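You operate a simulated robot arm through the tools that you are given. There is no shell and no other tool. Be economical: measure what you need, move in short steps, check, and stop when the job is done.

The job below is to be done with a simulated robot arm. You get a single attempt, and the scene is never put back.

## Task
Tighten the die holder's bolts to 45, in order 1 to 4.
Fine: the line stands, leave it so; park the driver in its dock.

The check looks at the end state, three seconds after you hand in, the way a careful person would. Anything else that was tipped, shoved, dropped, spilled or broken makes it a failure.

## Robot
A 7-joint arm with a two-finger parallel gripper, fixed in place. Base frame: the origin is at the foot of the arm, x ahead of it, y to its left, z up; the work surface is at about z = 0. Lengths are in m, angles in degrees, forces in N, time in s.
With the tool pointing down near the work surface it reaches from about 0.22 to 0.58 m from the base axis. Its first joint turns from -66.0 to 66.0 degrees. Payload 2.5 kg.
Tool frame: the origin (TCP) lies between the finger pads and is the grasp point; the fingertips stand 0.023 m ahead of it; z points along the fingers, y is the line along which they close. Largest opening 0.094 m; finger width 0.038, thickness 0.01; the body of the gripper, 0.054 by 0.096 m, starts 0.039 m behind the TCP.
Orientation is that of the tool frame in the base frame, as a unit quaternion [w, x, y, z]. With the fingers straight down and closing along the base's y, the tool's x points along the base's -x, its y along +y and its z along -z.

## Interface
- The arm moves only by the tool drive_tool. Its argument "moves" is a list of rows, each a list of 6 numbers: the shift along the base's x, y, z in m, then the turn, a rotation vector about the base's x, y, z in degrees. In form: [[x, y, z, wx, wy, wz], ...]. A call has 1 to 20 rows; each row is the pose to reach, as a shift and turn from the pose commanded when the call began. "fingers" is the gripper command, from -1 (fully open) to 1 (shut), values between in proportion, set as the call begins (left out, the last holds). Each row takes 0.2 s and may step no farther than 0.05 m and 8.6 degrees from the row before; otherwise, or with a gripper value out of range, the whole call is refused. Where a pose cannot be reached the arm comes as near as it can. A force on the tool above 70 N (or 10 N above the force at the start of the call, whichever is more), or a blocked arm, ends the call early, and 0.2 s more pass. Each finger travels about 0.108 m/s and halts on what it meets, pressing with about 44 N; the grip force reading is that of the motor and also rises with nothing between the fingers. The clock runs only during rows and for 0.2 s after the last one: add rows that repeat a pose to give the fingers time. The reply holds the time, the measured pose of the TCP, the force on the tool along the base axes, the opening and the grip force, in the units named above and with some noise, with the torque about the TCP (base axes, N m) and any sound that the robot's microphone picked up.
- Cameras (640 x 400 px; columns grow to the right, rows downward): "scene" is fixed at [0.1251, -0.4058, 0.5588]; the picture's right is [0.80, -0.60, 0.00], its down [-0.26, -0.34, -0.91] and it looks along [0.55, 0.72, -0.42] (base axes); focal length 299 px, centre (320, 200). "wrist" rides on the gripper at [0.087, 0.016, -0.074] in the tool frame; the picture's right is [-0.18, 0.98, 0.00], its down [-0.58, -0.11, -0.81] and it looks along [-0.79, -0.15, 0.59] (tool axes); focal length 243 px, centre (320, 200). There is no depth. A picture from a camera that has moved, and an enlarged one, comes with that camera's place and axes in the base frame and with its lens.
- capture(camera): a new picture of that camera. No time passes.
- close_up(camera, box): a new picture of the part [left, top, right, bottom] of that camera's present view, enlarged. No time passes.
- close_job(): hands the job in; it is judged then, once.

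Go step by step. Nothing tells you positions but the pictures and the camera data: compare them with the known pose of the tool, close in by small moves and look again before you grip or let go. The budget is 120 turns and 64 pictures, counting those below and the enlarged ones. Unless the task says otherwise, let go and move clear before handing in, and close with one line.

The tools are called as a command line: name --pt "numbers of a row" for each row, then --argument value for the rest, lists and objects as JSON in quotes. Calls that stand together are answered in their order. drive_tool: Moves the arm, as the interface text tells. Its arguments: {"type":"object","properties":{"moves":{"type":"array"},"fingers":{"type":"number"}},"required":["moves"]} The other tools are called the same way: capture (camera) takes a picture; close_up (camera, box) takes an enlarged picture of a part of a camera's view; close_job () hands the job in.

At the start:

```text
time: 0.0
position: [0.3236, -0.012, 0.4517]
tcp_rot: [0.0, 0.0, 1.0, 0.0]
force: [0.0, 0.2, -0.5]
torque: [0.01, -0.01, 0.01]
gripper_width: 0.094
grip_force: 0.0
```

scene: 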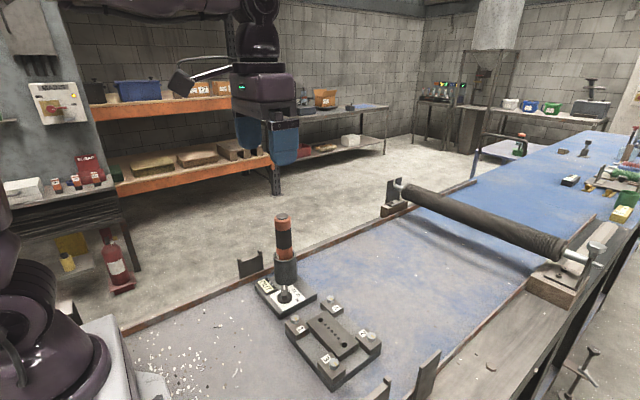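
wrist: 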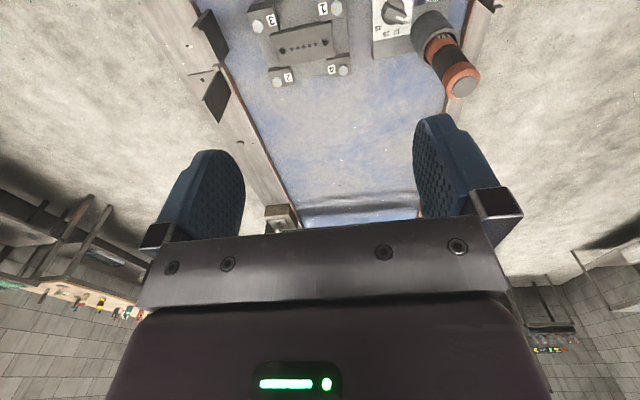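

I see a driver standing in a dock with a dial, and next to it a die holder with four numbered bolts. I'll look closer at both.

close_up --camera "scene" --box '[230, 200, 400, 400]'

close_up --camera "wrist" --box '[230, 0, 500, 110]'

close_up --camera "scene" --box '[240, 260, 330, 320]'

```text
2.00 times, centred on (315, 300) of scene
camera zoom: at [0.1251, -0.4058, 0.5588], right [0.8, -0.6, 0.0], down [-0.26, -0.34, -0.91], along [0.55, 0.72, -0.42], focal length 598 px, centre (330, 0)
```

zoom: 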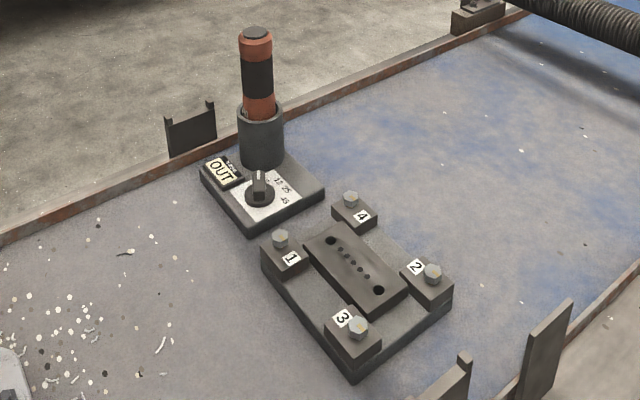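

```text
2.37 times, centred on (365, 55) of wrist
camera zoom: at [0.2377, 0.0031, 0.5254], right [0.18, 0.98, 0.0], down [0.58, -0.11, 0.81], along [0.79, -0.15, -0.59], focal length 575 px, centre (213, 544)
```

zoom: 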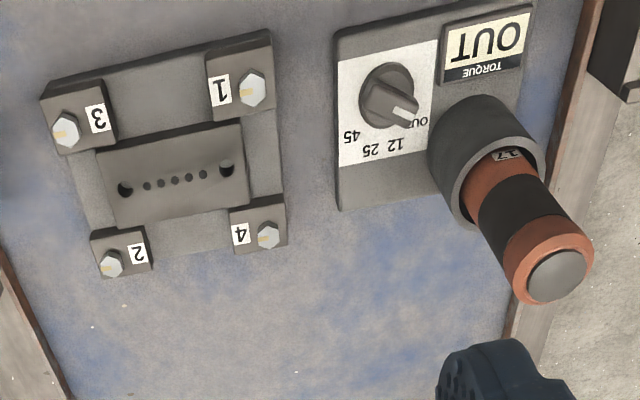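

```text
6.67 times, centred on (285, 290) of scene
camera zoom: at [0.1251, -0.4058, 0.5588], right [0.8, -0.6, 0.0], down [-0.26, -0.34, -0.91], along [0.55, 0.72, -0.42], focal length 1993 px, centre (553, -400)
```

zoom: 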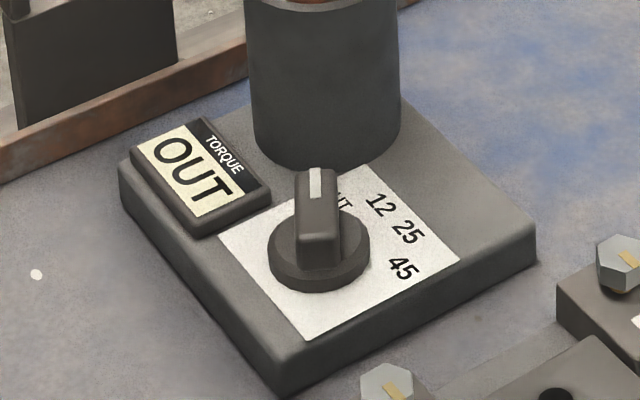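

The dial stands at OUT (pointer about +45°), near (0.398, 0.096). 45 lies about 90° clockwise, and the driver is near (0.444, 0.165). I'll move above the dial with the fingers set across its bar.

drive_tool --pt "0.0124 0.018 -0.033 0 0 7.5" --pt "0.0248 0.036 -0.067 0 0 15" --pt "0.0372 0.054 -0.1 0 0 22.5" --pt "0.0496 0.072 -0.133 0 0 30" --pt "0.062 0.09 -0.167 0 0 37.5" --pt "0.0744 0.108 -0.2 0 0 45" --pt "0.0744 0.108 -0.2 0 0 45" --fingers 0.1

capture --camera "wrist"

capture --camera "scene"

```text
time: 1.6
position: [0.4, 0.0993, 0.2497]
tcp_rot: [0.0, -0.384, 0.923, 0.001]
force: [-0.3, -0.1, 0.5]
torque: [0.01, 0.03, -0.01]
gripper_width: 0.0425
grip_force: 0.1
```

```text
58 pictures are left
camera wrist: at [0.3268, 0.0476, 0.3244], right [-0.57, 0.82, 0.0], down [0.49, 0.34, 0.81], along [0.66, 0.46, -0.59], focal length 243 px, centre (320, 200)
```

wrist: 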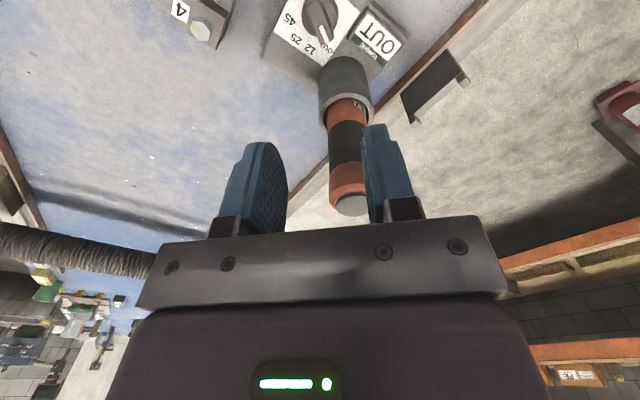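

```text
57 pictures are left
```

scene: 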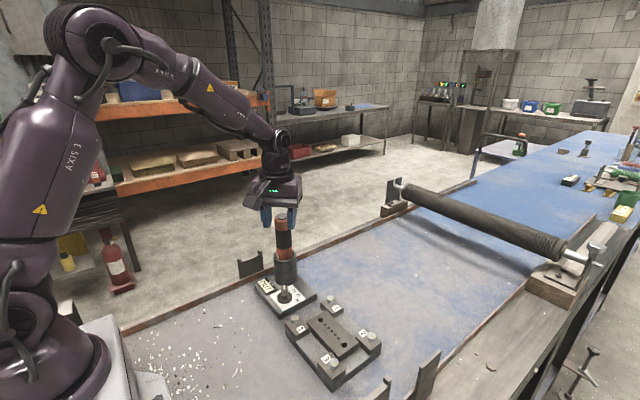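

The tool is above the dial. I'll zoom in on the knob and the driver handle.

close_up --camera "wrist" --box '[260, 0, 400, 88]'

close_up --camera "wrist" --box '[290, 50, 450, 220]'

```text
4.55 times, centred on (330, 44) of wrist
camera zoom: at [0.3268, 0.0476, 0.3244], right [-0.57, 0.82, 0.0], down [0.49, 0.34, 0.81], along [0.66, 0.46, -0.59], focal length 1103 px, centre (274, 909)
```

zoom: 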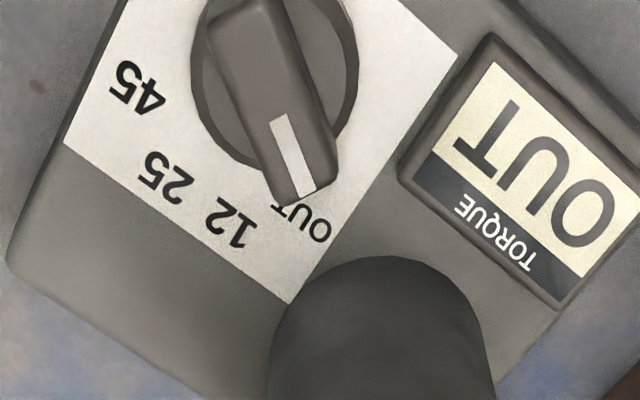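

```text
2.35 times, centred on (370, 135) of wrist
camera zoom: at [0.3268, 0.0476, 0.3244], right [-0.57, 0.82, 0.0], down [0.49, 0.34, 0.81], along [0.66, 0.46, -0.59], focal length 571 px, centre (202, 353)
```

zoom: 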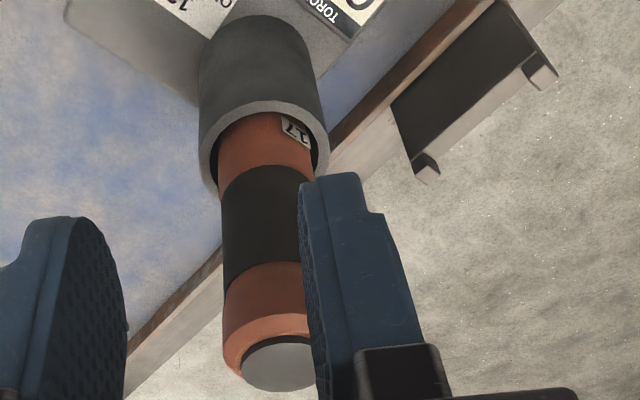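

The bar actually points at about 59°. I'll turn to match it, then come down partway and check.

drive_tool --pt "-0.002 -0.002 -0.03 0 0 7" --pt "-0.004 -0.004 -0.06 0 0 14" --pt "-0.004 -0.004 -0.1 0 0 14" --pt "-0.004 -0.004 -0.14 0 0 14" --pt "-0.004 -0.004 -0.14 0 0 14"

close_up --camera "scene" --box '[220, 200, 350, 320]'

capture --camera "wrist"

```text
time: 2.8
position: [0.3937, 0.0918, 0.1096]
tcp_rot: [0.0, -0.493, 0.87, 0.0]
force: [-0.2, -0.5, 0.6]
torque: [0.02, -0.01, 0.0]
gripper_width: 0.0423
grip_force: 0.0
```

```text
3.33 times, centred on (285, 260) of scene
camera zoom: at [0.1251, -0.4058, 0.5588], right [0.8, -0.6, 0.0], down [-0.26, -0.34, -0.91], along [0.55, 0.72, -0.42], focal length 997 px, centre (437, 0)
```

zoom: 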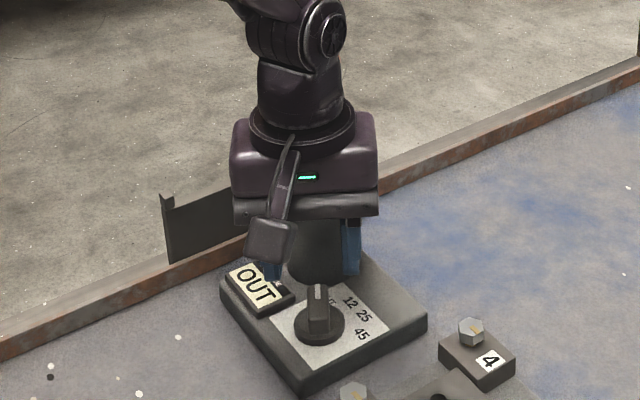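

```text
53 pictures are left
camera wrist: at [0.3354, 0.0254, 0.1825], right [-0.75, 0.66, 0.0], down [0.39, 0.44, 0.81], along [0.54, 0.6, -0.59], focal length 243 px, centre (320, 200)
```

wrist: 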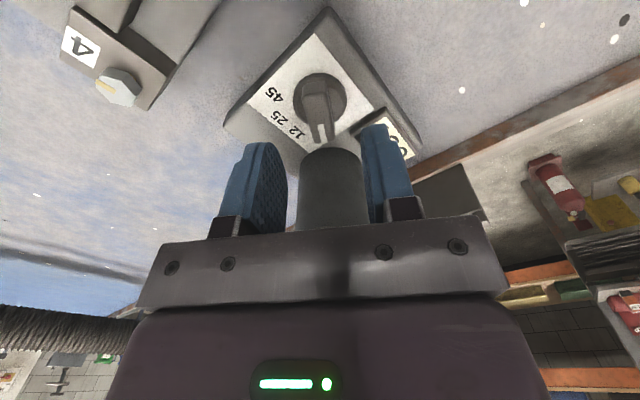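

The knob is centred between the fingers. I'll go down and close.

drive_tool --pt "0.001 0.001 -0.02 0 0 0" --pt "0.001 0.001 -0.042 0 0 0" --pt "0.001 0.001 -0.042 0 0 0"

drive_tool --pt "0 0 0 0 0 0" --pt "0 0 0 0 0 0" --pt "0 0 0 0 0 0" --fingers 1

capture --camera "wrist"

```text
time: 3.6
position: [0.3948, 0.0953, 0.0689]
tcp_rot: [0.0, -0.492, 0.87, -0.001]
force: [-0.1, 0.0, -0.7]
torque: [-0.02, 0.03, 0.01]
gripper_width: 0.0423
grip_force: 0.1
```

```text
time: 4.4
position: [0.3975, 0.094, 0.069]
tcp_rot: [0.001, -0.492, 0.871, -0.001]
force: [7.0, -4.5, -0.5]
torque: [0.32, -0.35, -0.08]
gripper_width: 0.0157
grip_force: 44.6
```

```text
52 pictures are left
camera wrist: at [0.3375, 0.0269, 0.1427], right [-0.75, 0.66, 0.0], down [0.39, 0.44, 0.81], along [0.54, 0.6, -0.59], focal length 243 px, centre (320, 200)
```

wrist: 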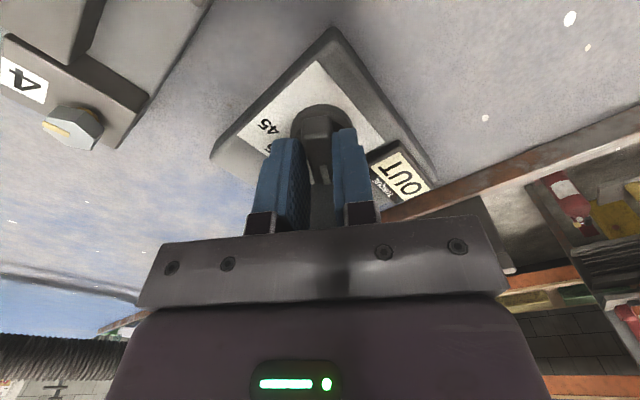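

Gripped the bar (16 mm). I'll turn it clockwise a first 32° and check the display.

drive_tool --pt "0.0025 -0.0015 0 0 0 0" --pt "0.0025 -0.0015 0 0 0 -8" --pt "0.0025 -0.0015 0 0 0 -16" --pt "0.0025 -0.0015 0 0 0 -24" --pt "0.0025 -0.0015 0 0 0 -32" --pt "0.0025 -0.0015 0 0 0 -32"

close_up --camera "scene" --box '[240, 255, 330, 315]'

```text
time: 5.8
position: [0.3977, 0.0916, 0.0685]
tcp_rot: [0.0, -0.232, 0.973, 0.0]
force: [1.0, 6.3, -0.4]
torque: [0.26, 0.14, 0.05]
gripper_width: 0.0157
grip_force: 43.7
```

```text
6.67 times, centred on (285, 285) of scene
camera zoom: at [0.1252, -0.4058, 0.5588], right [0.8, -0.6, 0.0], down [-0.26, -0.34, -0.91], along [0.55, 0.72, -0.42], focal length 1993 px, centre (553, -367)
```

zoom: 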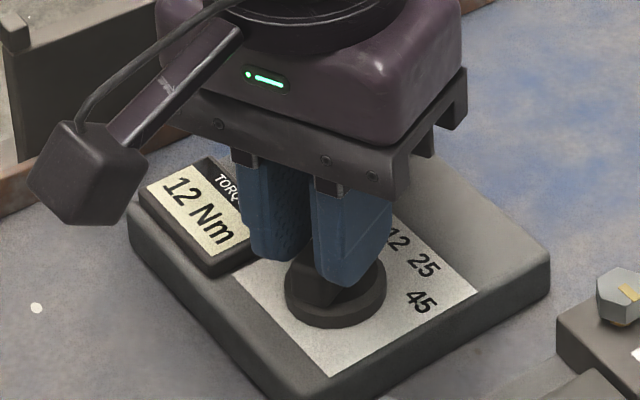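

The display reads 12 Nm, so the direction is right. The dock slid a few mm because it's loose, so I'll shift to ease the side load and turn on gently.

drive_tool --pt "0 0.002 0 0 0 0" --pt "0 0.002 0 0 0 -6" --pt "0 0.002 0 0 0 -12" --pt "0 0.002 0 0 0 -18" --pt "0 0.002 0 0 0 -24" --pt "0 0.002 0 0 0 -30" --pt "0 0.002 0 0 0 -30"

close_up --camera "scene" --box '[240, 255, 330, 315]'

```text
time: 7.4
position: [0.3987, 0.0924, 0.0681]
tcp_rot: [0.0, 0.027, 1.0, 0.0]
force: [0.6, 0.3, -0.7]
torque: [-0.08, -0.02, -0.01]
gripper_width: 0.0158
grip_force: 44.2
```

```text
6.67 times, centred on (285, 285) of scene
camera zoom: at [0.1252, -0.4058, 0.5588], right [0.8, -0.6, 0.0], down [-0.26, -0.34, -0.91], along [0.55, 0.72, -0.42], focal length 1993 px, centre (553, -367)
```

zoom: 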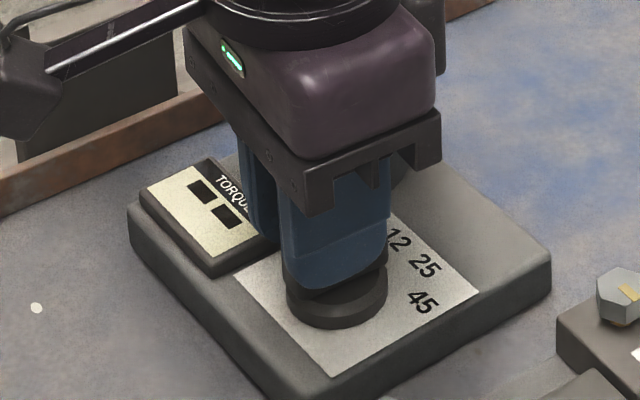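

The display shows dashes between stops. I'll continue toward 45.

drive_tool --pt "0 0 0 0 0 -6" --pt "0 0 0 0 0 -12" --pt "0 0 0 0 0 -18" --pt "0 0 0 0 0 -24" --pt "0 0 0 0 0 -30" --pt "0 0 0 0 0 -36" --pt "0 0 0 0 0 -36"

close_up --camera "scene" --box '[240, 255, 330, 315]'

```text
time: 9.0
position: [0.3976, 0.0935, 0.0702]
tcp_rot: [0.0, 0.335, 0.942, 0.0]
force: [1.0, 0.3, 0.0]
torque: [0.09, -0.08, 0.04]
gripper_width: 0.0159
grip_force: 43.6
```

```text
6.67 times, centred on (285, 285) of scene
camera zoom: at [0.1252, -0.4058, 0.5588], right [0.8, -0.6, 0.0], down [-0.26, -0.34, -0.91], along [0.55, 0.72, -0.42], focal length 1993 px, centre (553, -367)
```

zoom: 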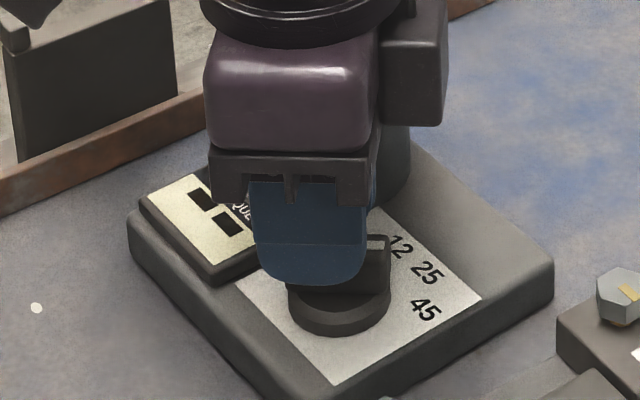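

Still between stops. I'll turn a little further.

drive_tool --pt "0 0 0 0 0 -5" --pt "0 0 0 0 0 -10" --pt "0 0 0 0 0 -10"

close_up --camera "scene" --box '[240, 255, 330, 315]'

```text
time: 9.8
position: [0.3987, 0.0937, 0.0704]
tcp_rot: [-0.001, 0.416, 0.91, 0.0]
force: [2.5, 3.2, 0.5]
torque: [0.11, -0.1, 0.03]
gripper_width: 0.0158
grip_force: 43.8
```

```text
6.67 times, centred on (285, 285) of scene
camera zoom: at [0.1252, -0.4058, 0.5588], right [0.8, -0.6, 0.0], down [-0.26, -0.34, -0.91], along [0.55, 0.72, -0.42], focal length 1993 px, centre (553, -367)
```

zoom: 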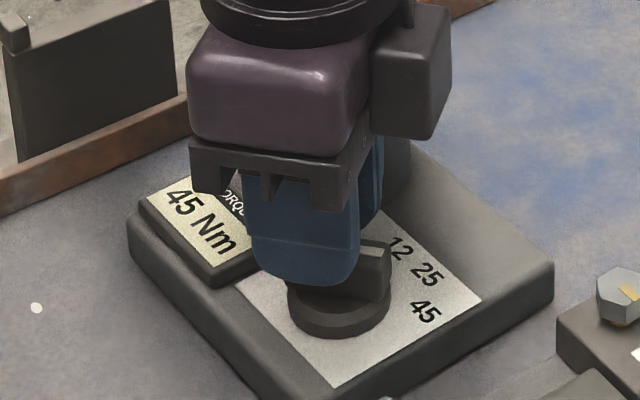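

The display reads 45 Nm. I'll release and go straight up.

drive_tool --pt "0 0 0 0 0 0" --pt "0 0 0 0 0 0" --pt "0 0 0.03 0 0 0" --pt "0 0 0.07 0 0 0" --pt "0 0 0.11 0 0 0" --pt "0 0 0.15 0 0 0" --pt "0 0 0.19 0 0 0" --pt "0 0 0.21 0 0 0" --pt "0 0 0.21 0 0 0" --fingers 0.2

close_up --camera "scene" --box '[230, 190, 340, 320]'

capture --camera "wrist"

```text
time: 11.8
position: [0.4005, 0.0922, 0.2784]
tcp_rot: [0.0, 0.414, 0.91, -0.001]
force: [-1.0, 1.0, -0.1]
torque: [0.0, 0.03, 0.0]
gripper_width: 0.0375
grip_force: 0.1
```

```text
3.08 times, centred on (285, 255) of scene
camera zoom: at [0.1251, -0.4058, 0.5588], right [0.8, -0.6, 0.0], down [-0.26, -0.34, -0.91], along [0.55, 0.72, -0.42], focal length 920 px, centre (428, 31)
```

zoom: 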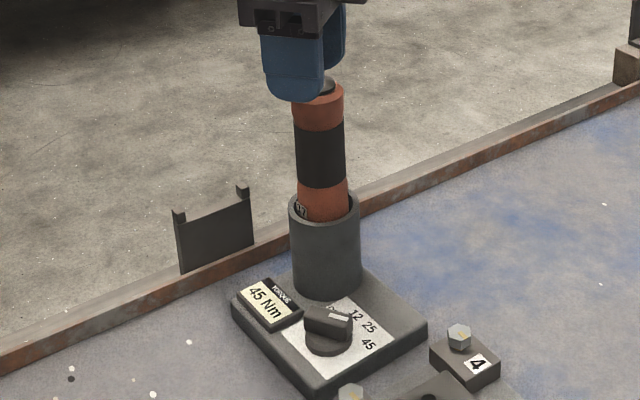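

```text
46 pictures are left
camera wrist: at [0.3558, 0.1673, 0.3523], right [0.86, 0.51, 0.0], down [0.3, -0.51, 0.81], along [0.41, -0.7, -0.59], focal length 243 px, centre (320, 200)
```

wrist: 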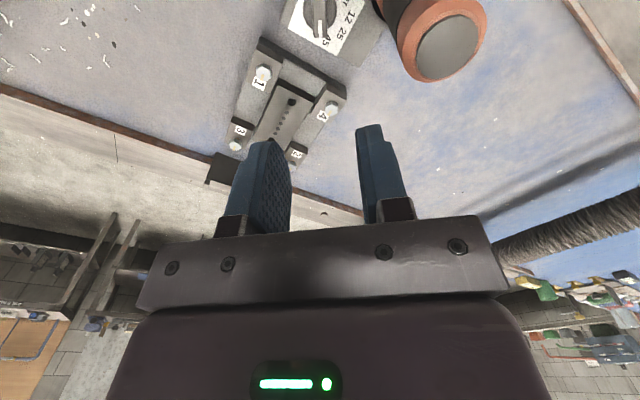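

The dial is set at 45 and the driver axis is about (0.440, 0.153). I'll open fully and move above it with the tool turned to +60°, which leaves room to turn clockwise.

drive_tool --pt "0.003 0.004 0.02 0 0 8" --pt "0.006 0.008 0.02 0 0 16" --pt "0.009 0.012 0.02 0 0 24" --pt "0.012 0.016 0.02 0 0 32" --pt "0.015 0.02 0.02 0 0 40" --pt "0.018 0.024 0.02 0 0 48" --pt "0.021 0.029 0.02 0 0 56" --pt "0.024 0.033 0.02 0 0 64" --pt "0.027 0.038 0.02 0 0 72" --pt "0.03 0.042 0.02 0 0 80" --pt "0.034 0.047 0.02 0 0 88" --pt "0.037 0.051 0.02 0 0 96" --pt "0.04 0.055 0.02 0 0 104" --pt "0.0425 0.0595 0.02 0 0 109" --pt "0.0425 0.0595 0.02 0 0 109" --fingers -1

capture --camera "wrist"

close_up --camera "scene" --box '[210, 170, 370, 300]'

```text
time: 15.0
position: [0.4411, 0.1519, 0.3002]
tcp_rot: [0.0, -0.5, 0.866, 0.0]
force: [-0.2, -1.0, -0.6]
torque: [-0.03, -0.02, 0.02]
gripper_width: 0.0938
grip_force: 0.0
```

```text
45 pictures are left
camera wrist: at [0.3834, 0.0843, 0.3738], right [-0.76, 0.65, 0.0], down [0.38, 0.45, 0.81], along [0.52, 0.61, -0.59], focal length 243 px, centre (320, 200)
```

wrist: 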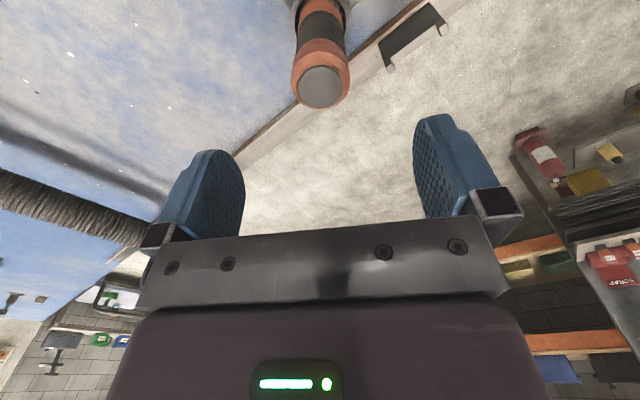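

```text
3.08 times, centred on (290, 235) of scene
camera zoom: at [0.1251, -0.4058, 0.5588], right [0.8, -0.6, 0.0], down [-0.26, -0.34, -0.91], along [0.55, 0.72, -0.42], focal length 920 px, centre (412, 92)
```

zoom: 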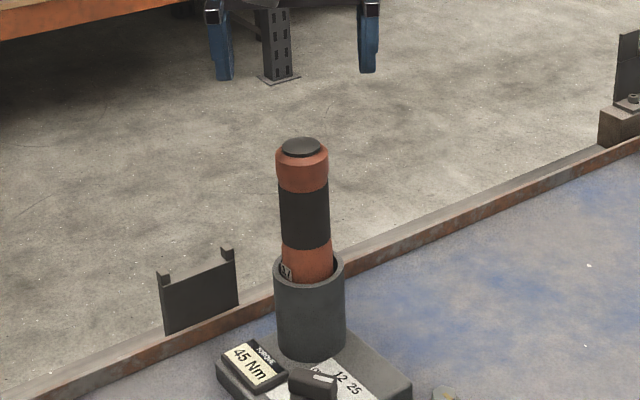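

The driver is centred between the fingers. I'll go down to handle height and grip.

drive_tool --pt "-0.001 -0.001 -0.04 0 0 0" --pt "-0.001 -0.001 -0.08 0 0 0" --pt "-0.001 -0.001 -0.11 0 0 0" --pt "-0.001 -0.001 -0.11 0 0 0"

drive_tool --pt "0 0 0 0 0 0" --pt "0 0 0 0 0 0" --pt "0 0 0 0 0 0" --fingers 1

close_up --camera "scene" --box '[210, 170, 370, 300]'

```text
time: 16.0
position: [0.4402, 0.1523, 0.1902]
tcp_rot: [0.0, -0.5, 0.866, -0.001]
force: [-0.1, 0.1, 0.4]
torque: [-0.03, -0.01, 0.03]
gripper_width: 0.0941
grip_force: 0.0
```

```text
time: 16.8
position: [0.4404, 0.1526, 0.19]
tcp_rot: [0.001, -0.5, 0.866, -0.001]
force: [-1.3, 1.8, 0.6]
torque: [0.12, 0.11, 0.04]
gripper_width: 0.0414
grip_force: 44.2
```

```text
3.08 times, centred on (290, 235) of scene
camera zoom: at [0.1251, -0.4058, 0.5588], right [0.8, -0.6, 0.0], down [-0.26, -0.34, -0.91], along [0.55, 0.72, -0.42], focal length 920 px, centre (412, 92)
```

zoom: 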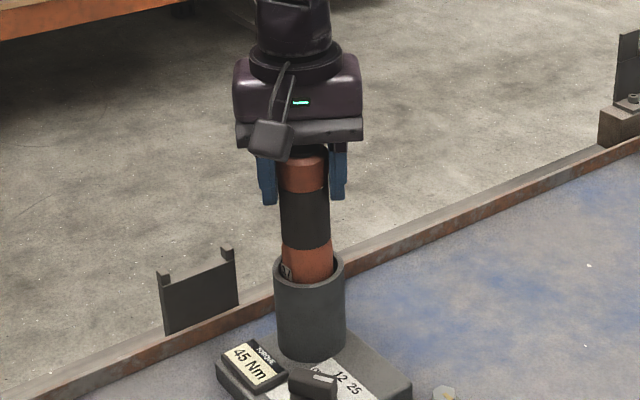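

I have the handle. I'll lift straight up.

drive_tool --pt "0 0 0.02 0 0 0" --pt "0 0 0.05 0 0 0" --pt "0 0 0.085 0 0 0" --pt "0 0 0.12 0 0 0" --pt "0 0 0.15 0 0 0" --pt "0 0 0.15 0 0 0"

capture --camera "scene"

```text
time: 18.2
position: [0.4401, 0.1509, 0.3418]
tcp_rot: [0.0, -0.501, 0.866, -0.001]
force: [0.1, -0.5, -5.5]
torque: [-0.07, 0.02, -0.04]
gripper_width: 0.0415
grip_force: 43.8
```

```text
42 pictures are left
```

scene: 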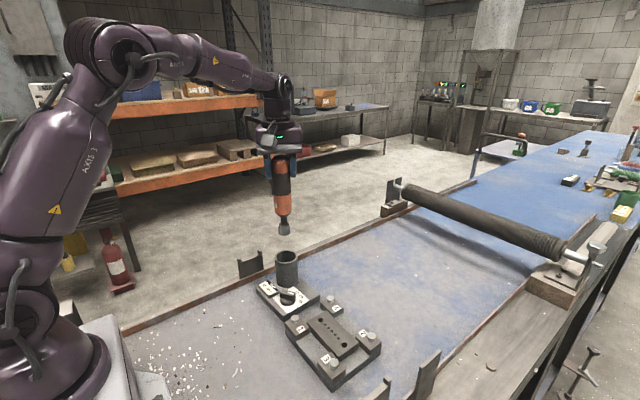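

The driver is out, with its socket about 0.168 m below the TCP. I'll go above bolt 1, near (0.370, 0.005), turning to +90°.

drive_tool --pt "-0.014 -0.029 0 0 0 6" --pt "-0.028 -0.059 -0.01 0 0 12" --pt "-0.042 -0.088 -0.02 0 0 18" --pt "-0.055 -0.118 -0.03 0 0 24" --pt "-0.069 -0.147 -0.04 0 0 30" --pt "-0.069 -0.147 -0.06 0 0 30" --pt "-0.069 -0.147 -0.06 0 0 30"

close_up --camera "scene" --box '[250, 200, 390, 390]'

capture --camera "wrist"

```text
time: 19.8
position: [0.3703, 0.0059, 0.2775]
tcp_rot: [0.0, 0.708, -0.706, 0.0]
force: [-0.8, -0.2, -5.3]
torque: [0.01, -0.04, -0.02]
gripper_width: 0.041
grip_force: 43.8
```

```text
2.11 times, centred on (320, 295) of scene
camera zoom: at [0.1252, -0.4058, 0.5588], right [0.8, -0.6, 0.0], down [-0.26, -0.34, -0.91], along [0.55, 0.72, -0.42], focal length 630 px, centre (320, 0)
```

zoom: 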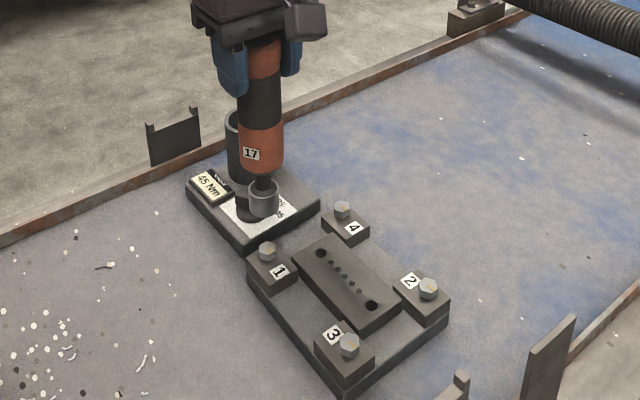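

```text
40 pictures are left
camera wrist: at [0.3548, -0.0819, 0.3517], right [-0.98, 0.18, 0.0], down [0.11, 0.58, 0.81], along [0.15, 0.79, -0.59], focal length 243 px, centre (320, 200)
```

wrist: 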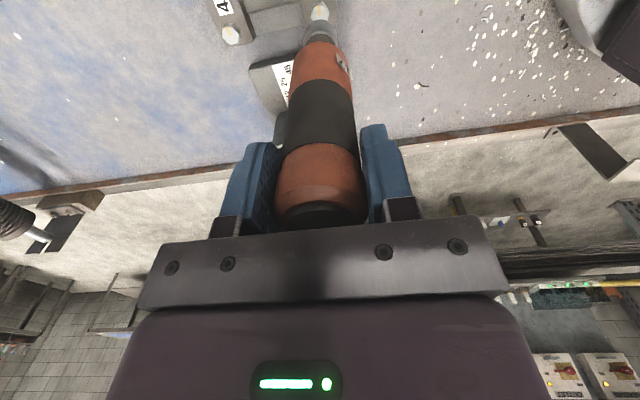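

close_up --camera "wrist" --box '[270, 0, 370, 62]'

close_up --camera "scene" --box '[285, 270, 345, 345]'

```text
6.40 times, centred on (320, 31) of wrist
camera zoom: at [0.3548, -0.0819, 0.3517], right [-0.98, 0.18, 0.0], down [0.11, 0.58, 0.81], along [0.15, 0.79, -0.59], focal length 1553 px, centre (320, 1282)
```

zoom: 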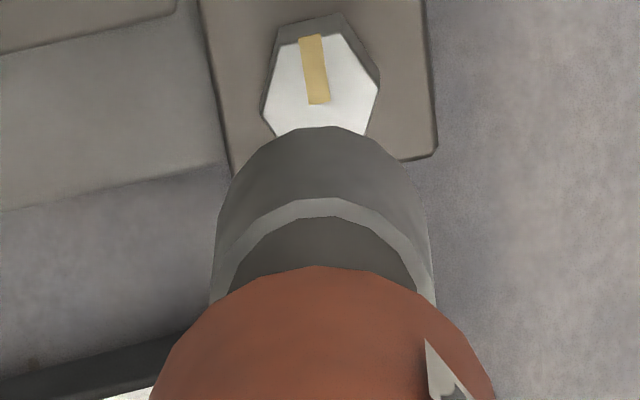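

```text
5.33 times, centred on (315, 308) of scene
camera zoom: at [0.1252, -0.4058, 0.5588], right [0.8, -0.6, 0.0], down [-0.26, -0.34, -0.91], along [0.55, 0.72, -0.42], focal length 1595 px, centre (347, -373)
```

zoom: 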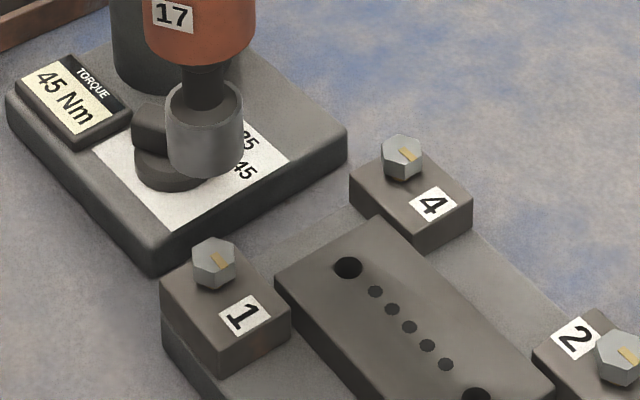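

The socket tip is about 2–3 mm off the bolt in y. I'll correct that and go down to just above the head.

drive_tool --pt "0.0007 -0.0025 0 0 0 0" --pt "0.0007 -0.0025 -0.02 0 0 0" --pt "0.0007 -0.0025 -0.038 0 0 0" --pt "0.0007 -0.0025 -0.038 0 0 0"

close_up --camera "scene" --box '[285, 270, 345, 345]'

close_up --camera "wrist" --box '[270, 0, 370, 62]'

```text
time: 20.8
position: [0.3706, 0.0027, 0.2396]
tcp_rot: [-0.001, -0.707, 0.707, 0.0]
force: [-0.2, 0.6, -5.6]
torque: [-0.03, -0.04, 0.0]
gripper_width: 0.0412
grip_force: 44.0
```

```text
5.33 times, centred on (315, 308) of scene
camera zoom: at [0.1252, -0.4058, 0.5588], right [0.8, -0.6, 0.0], down [-0.26, -0.34, -0.91], along [0.55, 0.72, -0.42], focal length 1595 px, centre (347, -373)
```

zoom: 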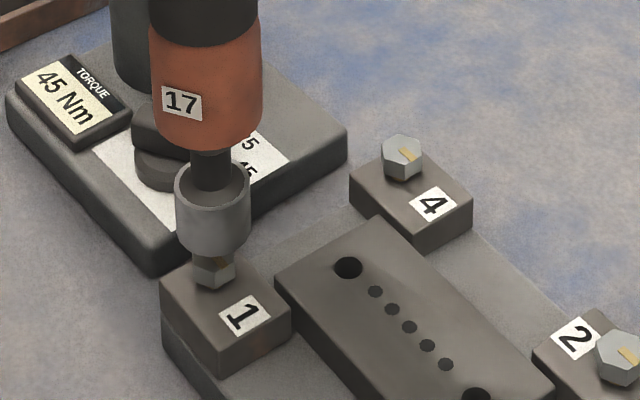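

```text
6.40 times, centred on (320, 31) of wrist
camera zoom: at [0.3548, -0.085, 0.3137], right [-0.98, 0.18, 0.0], down [0.11, 0.58, 0.81], along [0.15, 0.79, -0.59], focal length 1553 px, centre (320, 1282)
```

zoom: 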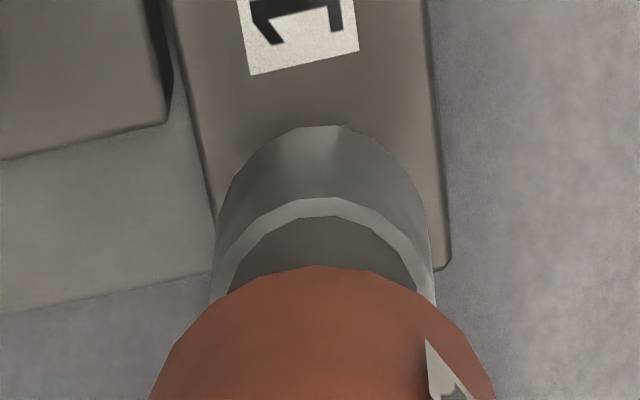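

The socket sits over the bolt head. I'll lower gently to engage.

drive_tool --pt "0 0 -0.004 0 0 0" --pt "0 0 -0.008 0 0 0" --pt "0 0 -0.012 0 0 0" --pt "0 0 -0.012 0 0 0"

close_up --camera "scene" --box '[285, 270, 345, 345]'

```text
time: 21.8
position: [0.3702, 0.0031, 0.2287]
tcp_rot: [0.0, -0.707, 0.707, 0.0]
force: [0.1, 0.4, -5.0]
torque: [0.0, -0.04, 0.0]
gripper_width: 0.0412
grip_force: 44.0
```

```text
5.33 times, centred on (315, 308) of scene
camera zoom: at [0.1252, -0.4058, 0.5588], right [0.8, -0.6, 0.0], down [-0.26, -0.34, -0.91], along [0.55, 0.72, -0.42], focal length 1595 px, centre (347, -373)
```

zoom: 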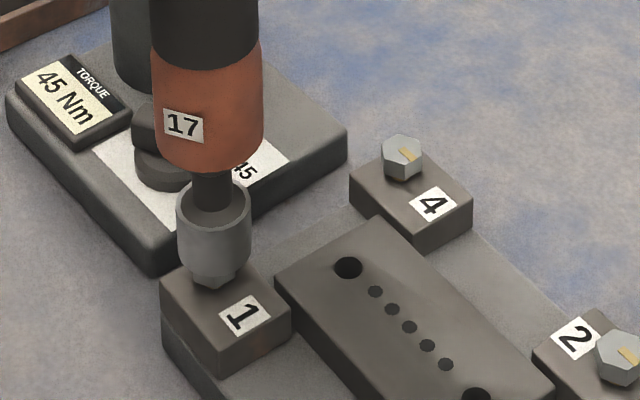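

The head is entering the socket. I'll lower until light contact.

drive_tool --pt "0 0 -0.003 0 0 0" --pt "0 0 -0.006 0 0 0" --pt "0 0 -0.006 0 0 0"

```text
time: 22.6
position: [0.3714, 0.0022, 0.223]
tcp_rot: [0.0, -0.707, 0.707, 0.0]
force: [-0.7, 0.7, -4.7]
torque: [0.02, 0.0, -0.02]
gripper_width: 0.0411
grip_force: 44.0
```

drive_tool --pt "0 0 -0.003 0 0 0" --pt "0 0 -0.005 0 0 0" --pt "0 0 -0.005 0 0 0"

close_up --camera "scene" --box '[285, 270, 345, 345]'

```text
time: 23.4
position: [0.3722, 0.0022, 0.2178]
tcp_rot: [0.0, 0.707, -0.707, 0.0]
force: [0.1, 0.9, -4.7]
torque: [-0.01, 0.01, 0.01]
gripper_width: 0.041
grip_force: 44.1
```

```text
5.33 times, centred on (315, 308) of scene
camera zoom: at [0.1252, -0.4058, 0.5588], right [0.8, -0.6, 0.0], down [-0.26, -0.34, -0.91], along [0.55, 0.72, -0.42], focal length 1595 px, centre (347, -373)
```

zoom: 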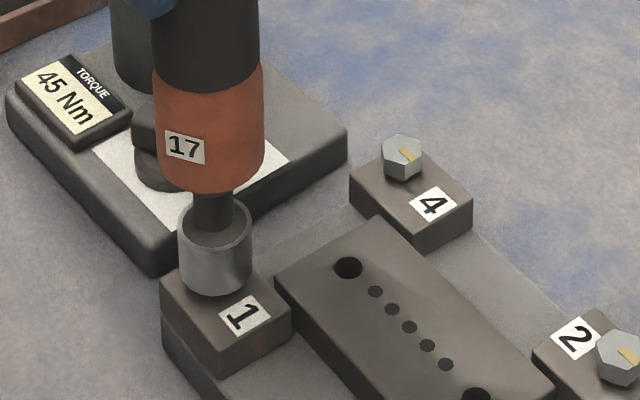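

The socket covers the head with almost no load. I'll try turning clockwise and watch torque and sound.

drive_tool --pt "0 0 -0.001 0 0 -4" --pt "0 0 -0.001 0 0 -8" --pt "0 0 -0.001 0 0 -12" --pt "0 0 -0.001 0 0 -16" --pt "0 0 -0.001 0 0 -20"

```text
time: 24.6
position: [0.3711, 0.0038, 0.2171]
tcp_rot: [-0.001, -0.572, 0.82, 0.0]
force: [0.0, 0.0, -5.1]
torque: [0.01, 0.01, -0.02]
gripper_width: 0.0413
grip_force: 44.2
```

drive_tool --pt "0 0 -0.001 0 0 -5" --pt "0 0 -0.001 0 0 -10" --pt "0 0 -0.001 0 0 -15" --pt "0 0 -0.001 0 0 -20" --pt "0 0 -0.001 0 0 -25" --pt "0 0 -0.001 0 0 -30"

close_up --camera "scene" --box '[285, 270, 345, 345]'

```text
time: 26.0
position: [0.3711, 0.0026, 0.2169]
tcp_rot: [0.0, -0.342, 0.94, 0.0]
force: [0.3, -0.5, -5.8]
torque: [-0.01, -0.01, -0.02]
gripper_width: 0.0413
grip_force: 43.9
```

```text
5.33 times, centred on (315, 308) of scene
camera zoom: at [0.1252, -0.4058, 0.5588], right [0.8, -0.6, 0.0], down [-0.26, -0.34, -0.91], along [0.55, 0.72, -0.42], focal length 1595 px, centre (347, -373)
```

zoom: 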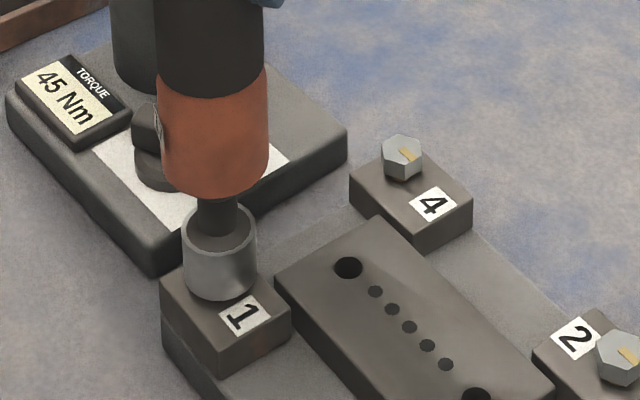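

There's no bite yet, and the tip has wandered about 2 mm because it sits slightly off the wrist axis. I'll recentre and lower to the block with light pressure.

drive_tool --pt "-0.0022 0.0004 0 0 0 0" --pt "-0.0022 0.0004 -0.002 0 0 0" --pt "-0.0022 0.0004 -0.004 0 0 0" --pt "-0.0022 0.0004 -0.004 0 0 0"

close_up --camera "scene" --box '[285, 270, 345, 345]'

```text
time: 27.0
position: [0.3689, 0.003, 0.2111]
tcp_rot: [0.0, -0.342, 0.94, 0.0]
force: [-1.9, 0.1, 0.1]
torque: [0.12, 0.25, 0.01]
gripper_width: 0.0416
grip_force: 44.0
```

```text
5.33 times, centred on (315, 308) of scene
camera zoom: at [0.1251, -0.4058, 0.5588], right [0.8, -0.6, 0.0], down [-0.26, -0.34, -0.91], along [0.55, 0.72, -0.42], focal length 1595 px, centre (347, -373)
```

zoom: 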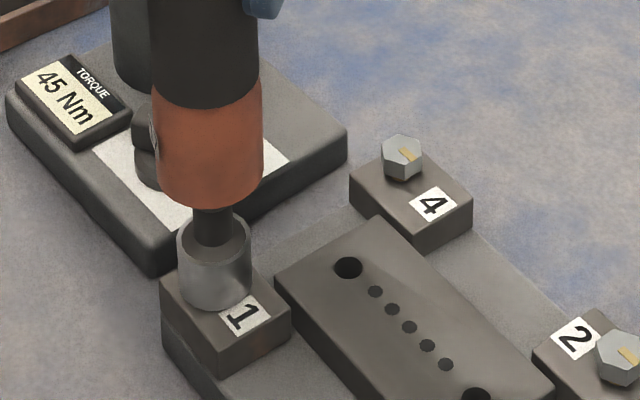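

The socket is seated now, with the weight taken up. I'll turn clockwise and follow the offset.

drive_tool --pt "-0.0001 0.0002 -0.0005 0 0 -5" --pt "-0.0003 0.0004 -0.001 0 0 -10" --pt "-0.0004 0.0005 -0.001 0 0 -15" --pt "-0.0005 0.0007 -0.001 0 0 -20" --pt "-0.0006 0.0009 -0.001 0 0 -25" --pt "-0.0007 0.001 -0.001 0 0 -30" --pt "-0.0009 0.0012 -0.001 0 0 -35" --pt "-0.001 0.0014 -0.001 0 0 -40"

close_up --camera "scene" --box '[285, 250, 345, 325]'

```text
time: 28.8
position: [0.3676, 0.004, 0.2115]
tcp_rot: [0.0, 0.001, 1.0, 0.0]
force: [-0.7, -0.3, -5.1]
torque: [0.03, -0.01, 0.03]
gripper_width: 0.0413
grip_force: 43.9
```

```text
5.33 times, centred on (315, 288) of scene
camera zoom: at [0.1252, -0.4058, 0.5588], right [0.8, -0.6, 0.0], down [-0.26, -0.34, -0.91], along [0.55, 0.72, -0.42], focal length 1595 px, centre (347, -267)
```

zoom: 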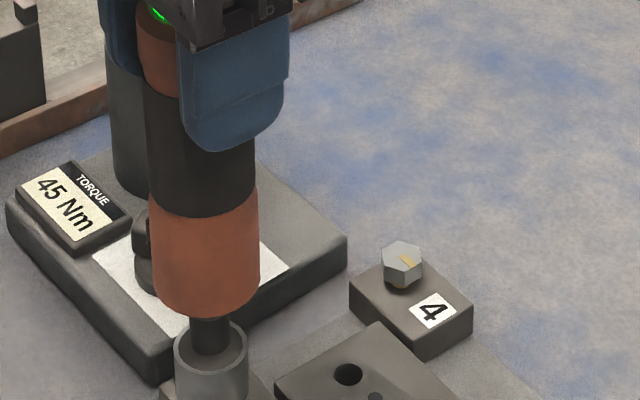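

The contact has gone again, so it may have dropped in. I'll lower a bit more to find the seat.

drive_tool --pt "0 0 -0.001 0 0 0" --pt "0 0 -0.002 0 0 0" --pt "0 0 -0.003 0 0 0" --pt "0 0 -0.003 0 0 0"

close_up --camera "scene" --box '[285, 270, 345, 345]'

```text
time: 29.8
position: [0.3693, 0.0033, 0.2111]
tcp_rot: [0.004, 0.001, 1.0, 0.0]
force: [-3.8, -0.2, 33.3]
torque: [0.27, 0.27, 0.15]
gripper_width: 0.0414
grip_force: 43.9
```

```text
5.33 times, centred on (315, 308) of scene
camera zoom: at [0.125, -0.4058, 0.5589], right [0.8, -0.6, 0.0], down [-0.26, -0.34, -0.91], along [0.55, 0.72, -0.42], focal length 1595 px, centre (347, -373)
```

zoom: 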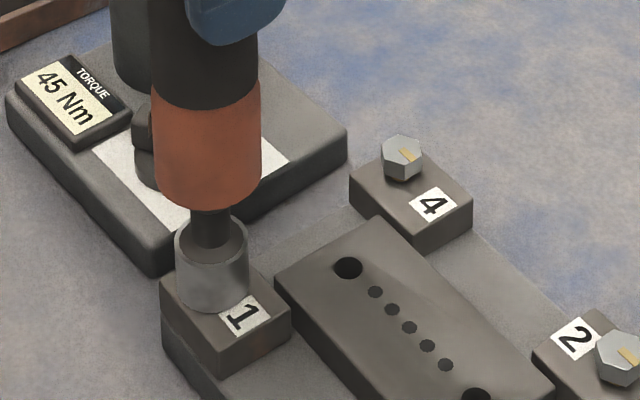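

Now it's pressing with about 38 N. I'll turn under this load.

drive_tool --pt "0 0.0002 0 0 0 -5" --pt "0 0.0004 0 0 0 -10" --pt "0 0.0006 0 0 0 -15" --pt "0 0.0009 0 0 0 -20" --pt "0 0.0011 0 0 0 -25" --pt "0 0.0013 0 0 0 -30"

```text
time: 31.2
position: [0.3694, 0.0076, 0.2107]
tcp_rot: [0.002, 0.259, 0.966, 0.0]
force: [4.3, 3.0, 27.5]
torque: [0.57, -0.81, 0.14]
gripper_width: 0.0414
grip_force: 44.0
```

close_up --camera "scene" --box '[285, 260, 345, 335]'

capture --camera "wrist"

```text
5.33 times, centred on (315, 298) of scene
camera zoom: at [0.125, -0.4058, 0.5589], right [0.8, -0.6, 0.0], down [-0.26, -0.34, -0.91], along [0.55, 0.72, -0.42], focal length 1595 px, centre (347, -320)
```

zoom: 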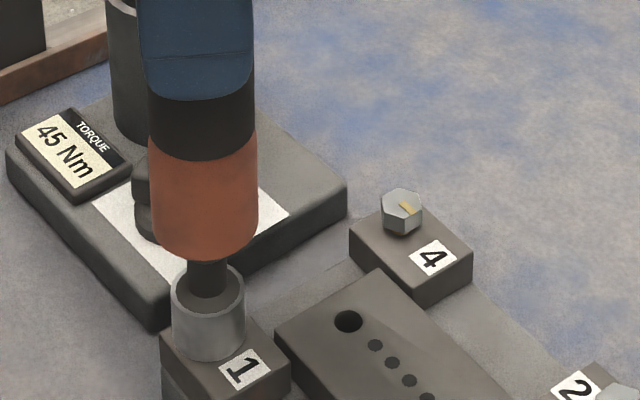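

```text
28 pictures are left
camera wrist: at [0.3022, 0.0624, 0.2837], right [0.65, 0.76, 0.0], down [0.44, -0.39, 0.81], along [0.61, -0.53, -0.59], focal length 243 px, centre (320, 200)
```

wrist: 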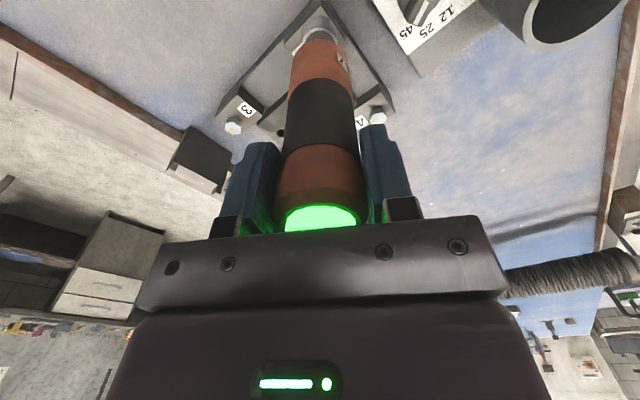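

The driver's cap has lit green, so the press apparently ran it. I'll lift off and look at bolt 1 and the lamp.

drive_tool --pt "0 0 0.004 0 0 0" --pt "0 0 0.02 0 0 0" --pt "0 0 0.05 0 0 0" --pt "0 0 0.07 0 0 0" --pt "0 0 0.07 0 0 0"

close_up --camera "scene" --box '[285, 270, 385, 375]'

capture --camera "wrist"

```text
time: 32.4
position: [0.3671, 0.0054, 0.2782]
tcp_rot: [-0.001, 0.259, 0.966, -0.001]
force: [0.1, -0.7, -5.0]
torque: [0.01, 0.02, -0.02]
gripper_width: 0.0412
grip_force: 43.2
```

```text
3.81 times, centred on (335, 322) of scene
camera zoom: at [0.1252, -0.4058, 0.5588], right [0.8, -0.6, 0.0], down [-0.26, -0.34, -0.91], along [0.55, 0.72, -0.42], focal length 1139 px, centre (263, -267)
```

zoom: 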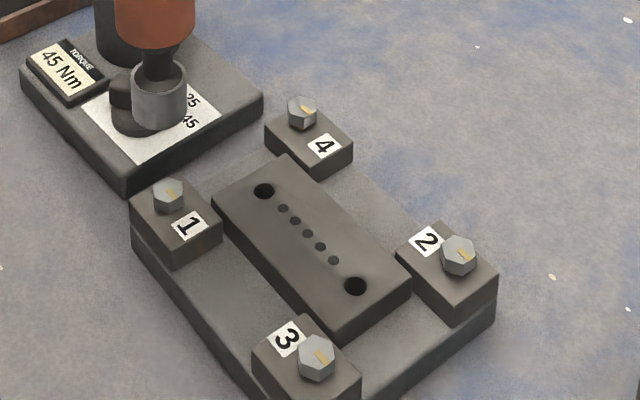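

```text
26 pictures are left
camera wrist: at [0.3005, 0.0626, 0.3526], right [0.65, 0.76, 0.0], down [0.45, -0.38, 0.81], along [0.61, -0.53, -0.59], focal length 243 px, centre (320, 200)
```

wrist: 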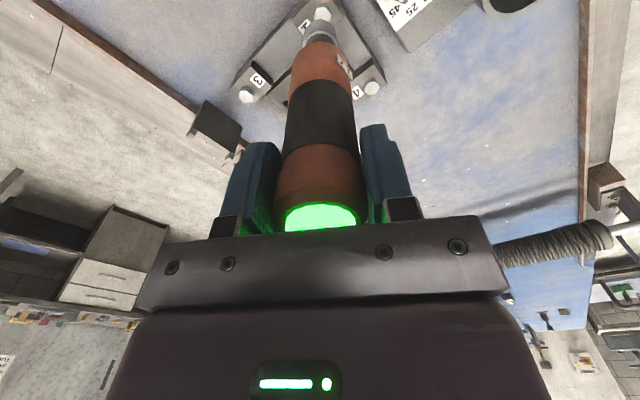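

Bolt 1's head now sits lower than the others and the lamp is green. I'll check the socket offset against bolt 1 before moving on to bolt 2.

close_up --camera "wrist" --box '[270, 0, 370, 62]'

```text
6.40 times, centred on (320, 31) of wrist
camera zoom: at [0.3005, 0.0626, 0.3526], right [0.65, 0.76, 0.0], down [0.45, -0.38, 0.81], along [0.61, -0.53, -0.59], focal length 1553 px, centre (320, 1282)
```

zoom: 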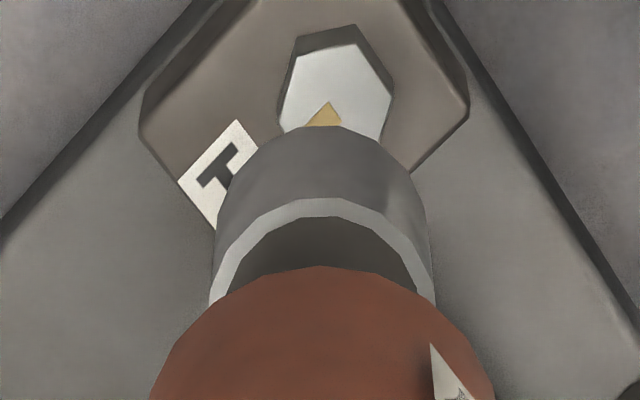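

I reckon the tip is offset about 2–3 mm from the TCP, and I'll correct for that. I'm moving above bolt 2.

drive_tool --pt "0.025 -0.0326 0 0 0 0" --pt "0.05 -0.0653 0 0 0 0" --pt "0.0746 -0.098 0 0 0 0" --pt "0.0995 -0.1306 0 0 0 0" --pt "0.0995 -0.1306 -0.025 0 0 0" --pt "0.0995 -0.1306 -0.038 0 0 0" --pt "0.0995 -0.1306 -0.038 0 0 0"

close_up --camera "scene" --box '[320, 260, 400, 360]'

close_up --camera "wrist" --box '[260, 0, 380, 75]'

```text
time: 34.0
position: [0.4668, -0.1238, 0.24]
tcp_rot: [-0.001, 0.259, 0.966, 0.0]
force: [0.4, -0.4, -6.0]
torque: [0.01, 0.0, 0.02]
gripper_width: 0.0414
grip_force: 43.9
```

```text
4.00 times, centred on (360, 310) of scene
camera zoom: at [0.1252, -0.4058, 0.5588], right [0.8, -0.6, 0.0], down [-0.26, -0.34, -0.91], along [0.55, 0.72, -0.42], focal length 1196 px, centre (160, -240)
```

zoom: 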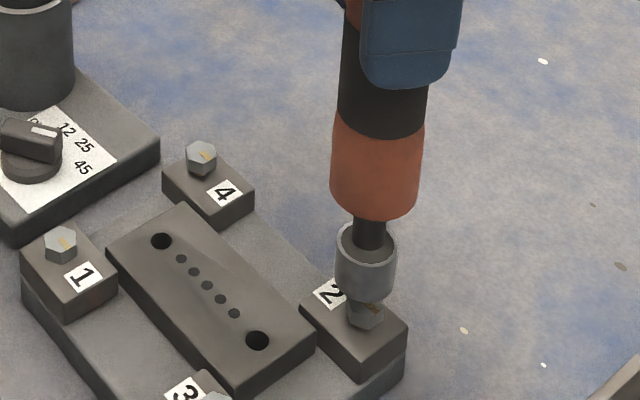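

```text
5.33 times, centred on (320, 38) of wrist
camera zoom: at [0.3997, -0.0676, 0.3138], right [0.65, 0.76, 0.0], down [0.45, -0.38, 0.81], along [0.61, -0.52, -0.59], focal length 1294 px, centre (320, 1067)
```

zoom: 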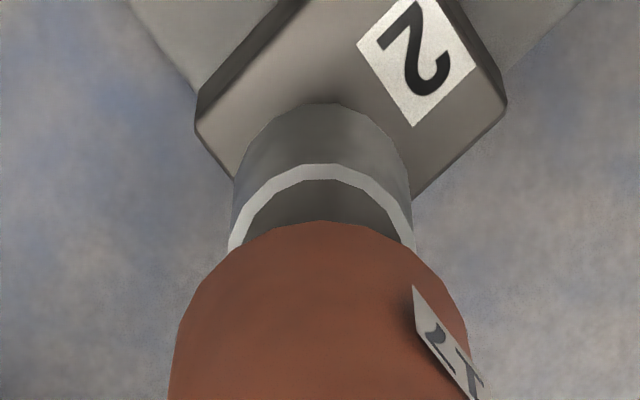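

Slightly off to the left in the scene view. I'll correct about 2 mm and lower onto the head.

drive_tool --pt "0.0015 -0.0017 0 0 0 0" --pt "0.0015 -0.0017 -0.006 0 0 0" --pt "0.0015 -0.0017 -0.012 0 0 0" --pt "0.0015 -0.0017 -0.018 0 0 0" --pt "0.0015 -0.0017 -0.023 0 0 0" --pt "0.0015 -0.0017 -0.023 0 0 0"

close_up --camera "scene" --box '[320, 260, 400, 360]'

```text
time: 35.4
position: [0.4682, -0.1248, 0.2171]
tcp_rot: [0.0, 0.259, 0.966, 0.001]
force: [0.1, -0.1, -5.6]
torque: [0.01, 0.02, -0.01]
gripper_width: 0.0411
grip_force: 44.0
```

```text
4.00 times, centred on (360, 310) of scene
camera zoom: at [0.1252, -0.4058, 0.5588], right [0.8, -0.6, 0.0], down [-0.26, -0.34, -0.91], along [0.55, 0.72, -0.42], focal length 1196 px, centre (160, -240)
```

zoom: 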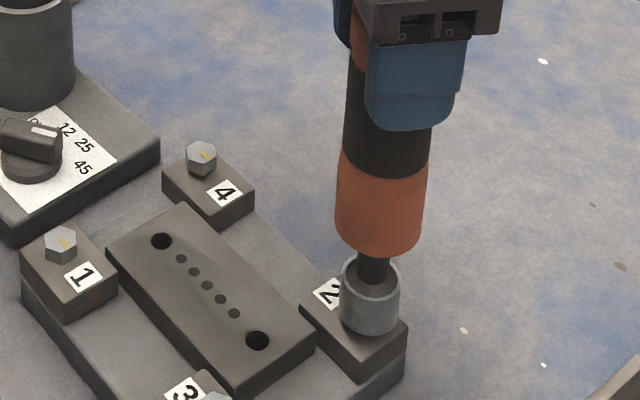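

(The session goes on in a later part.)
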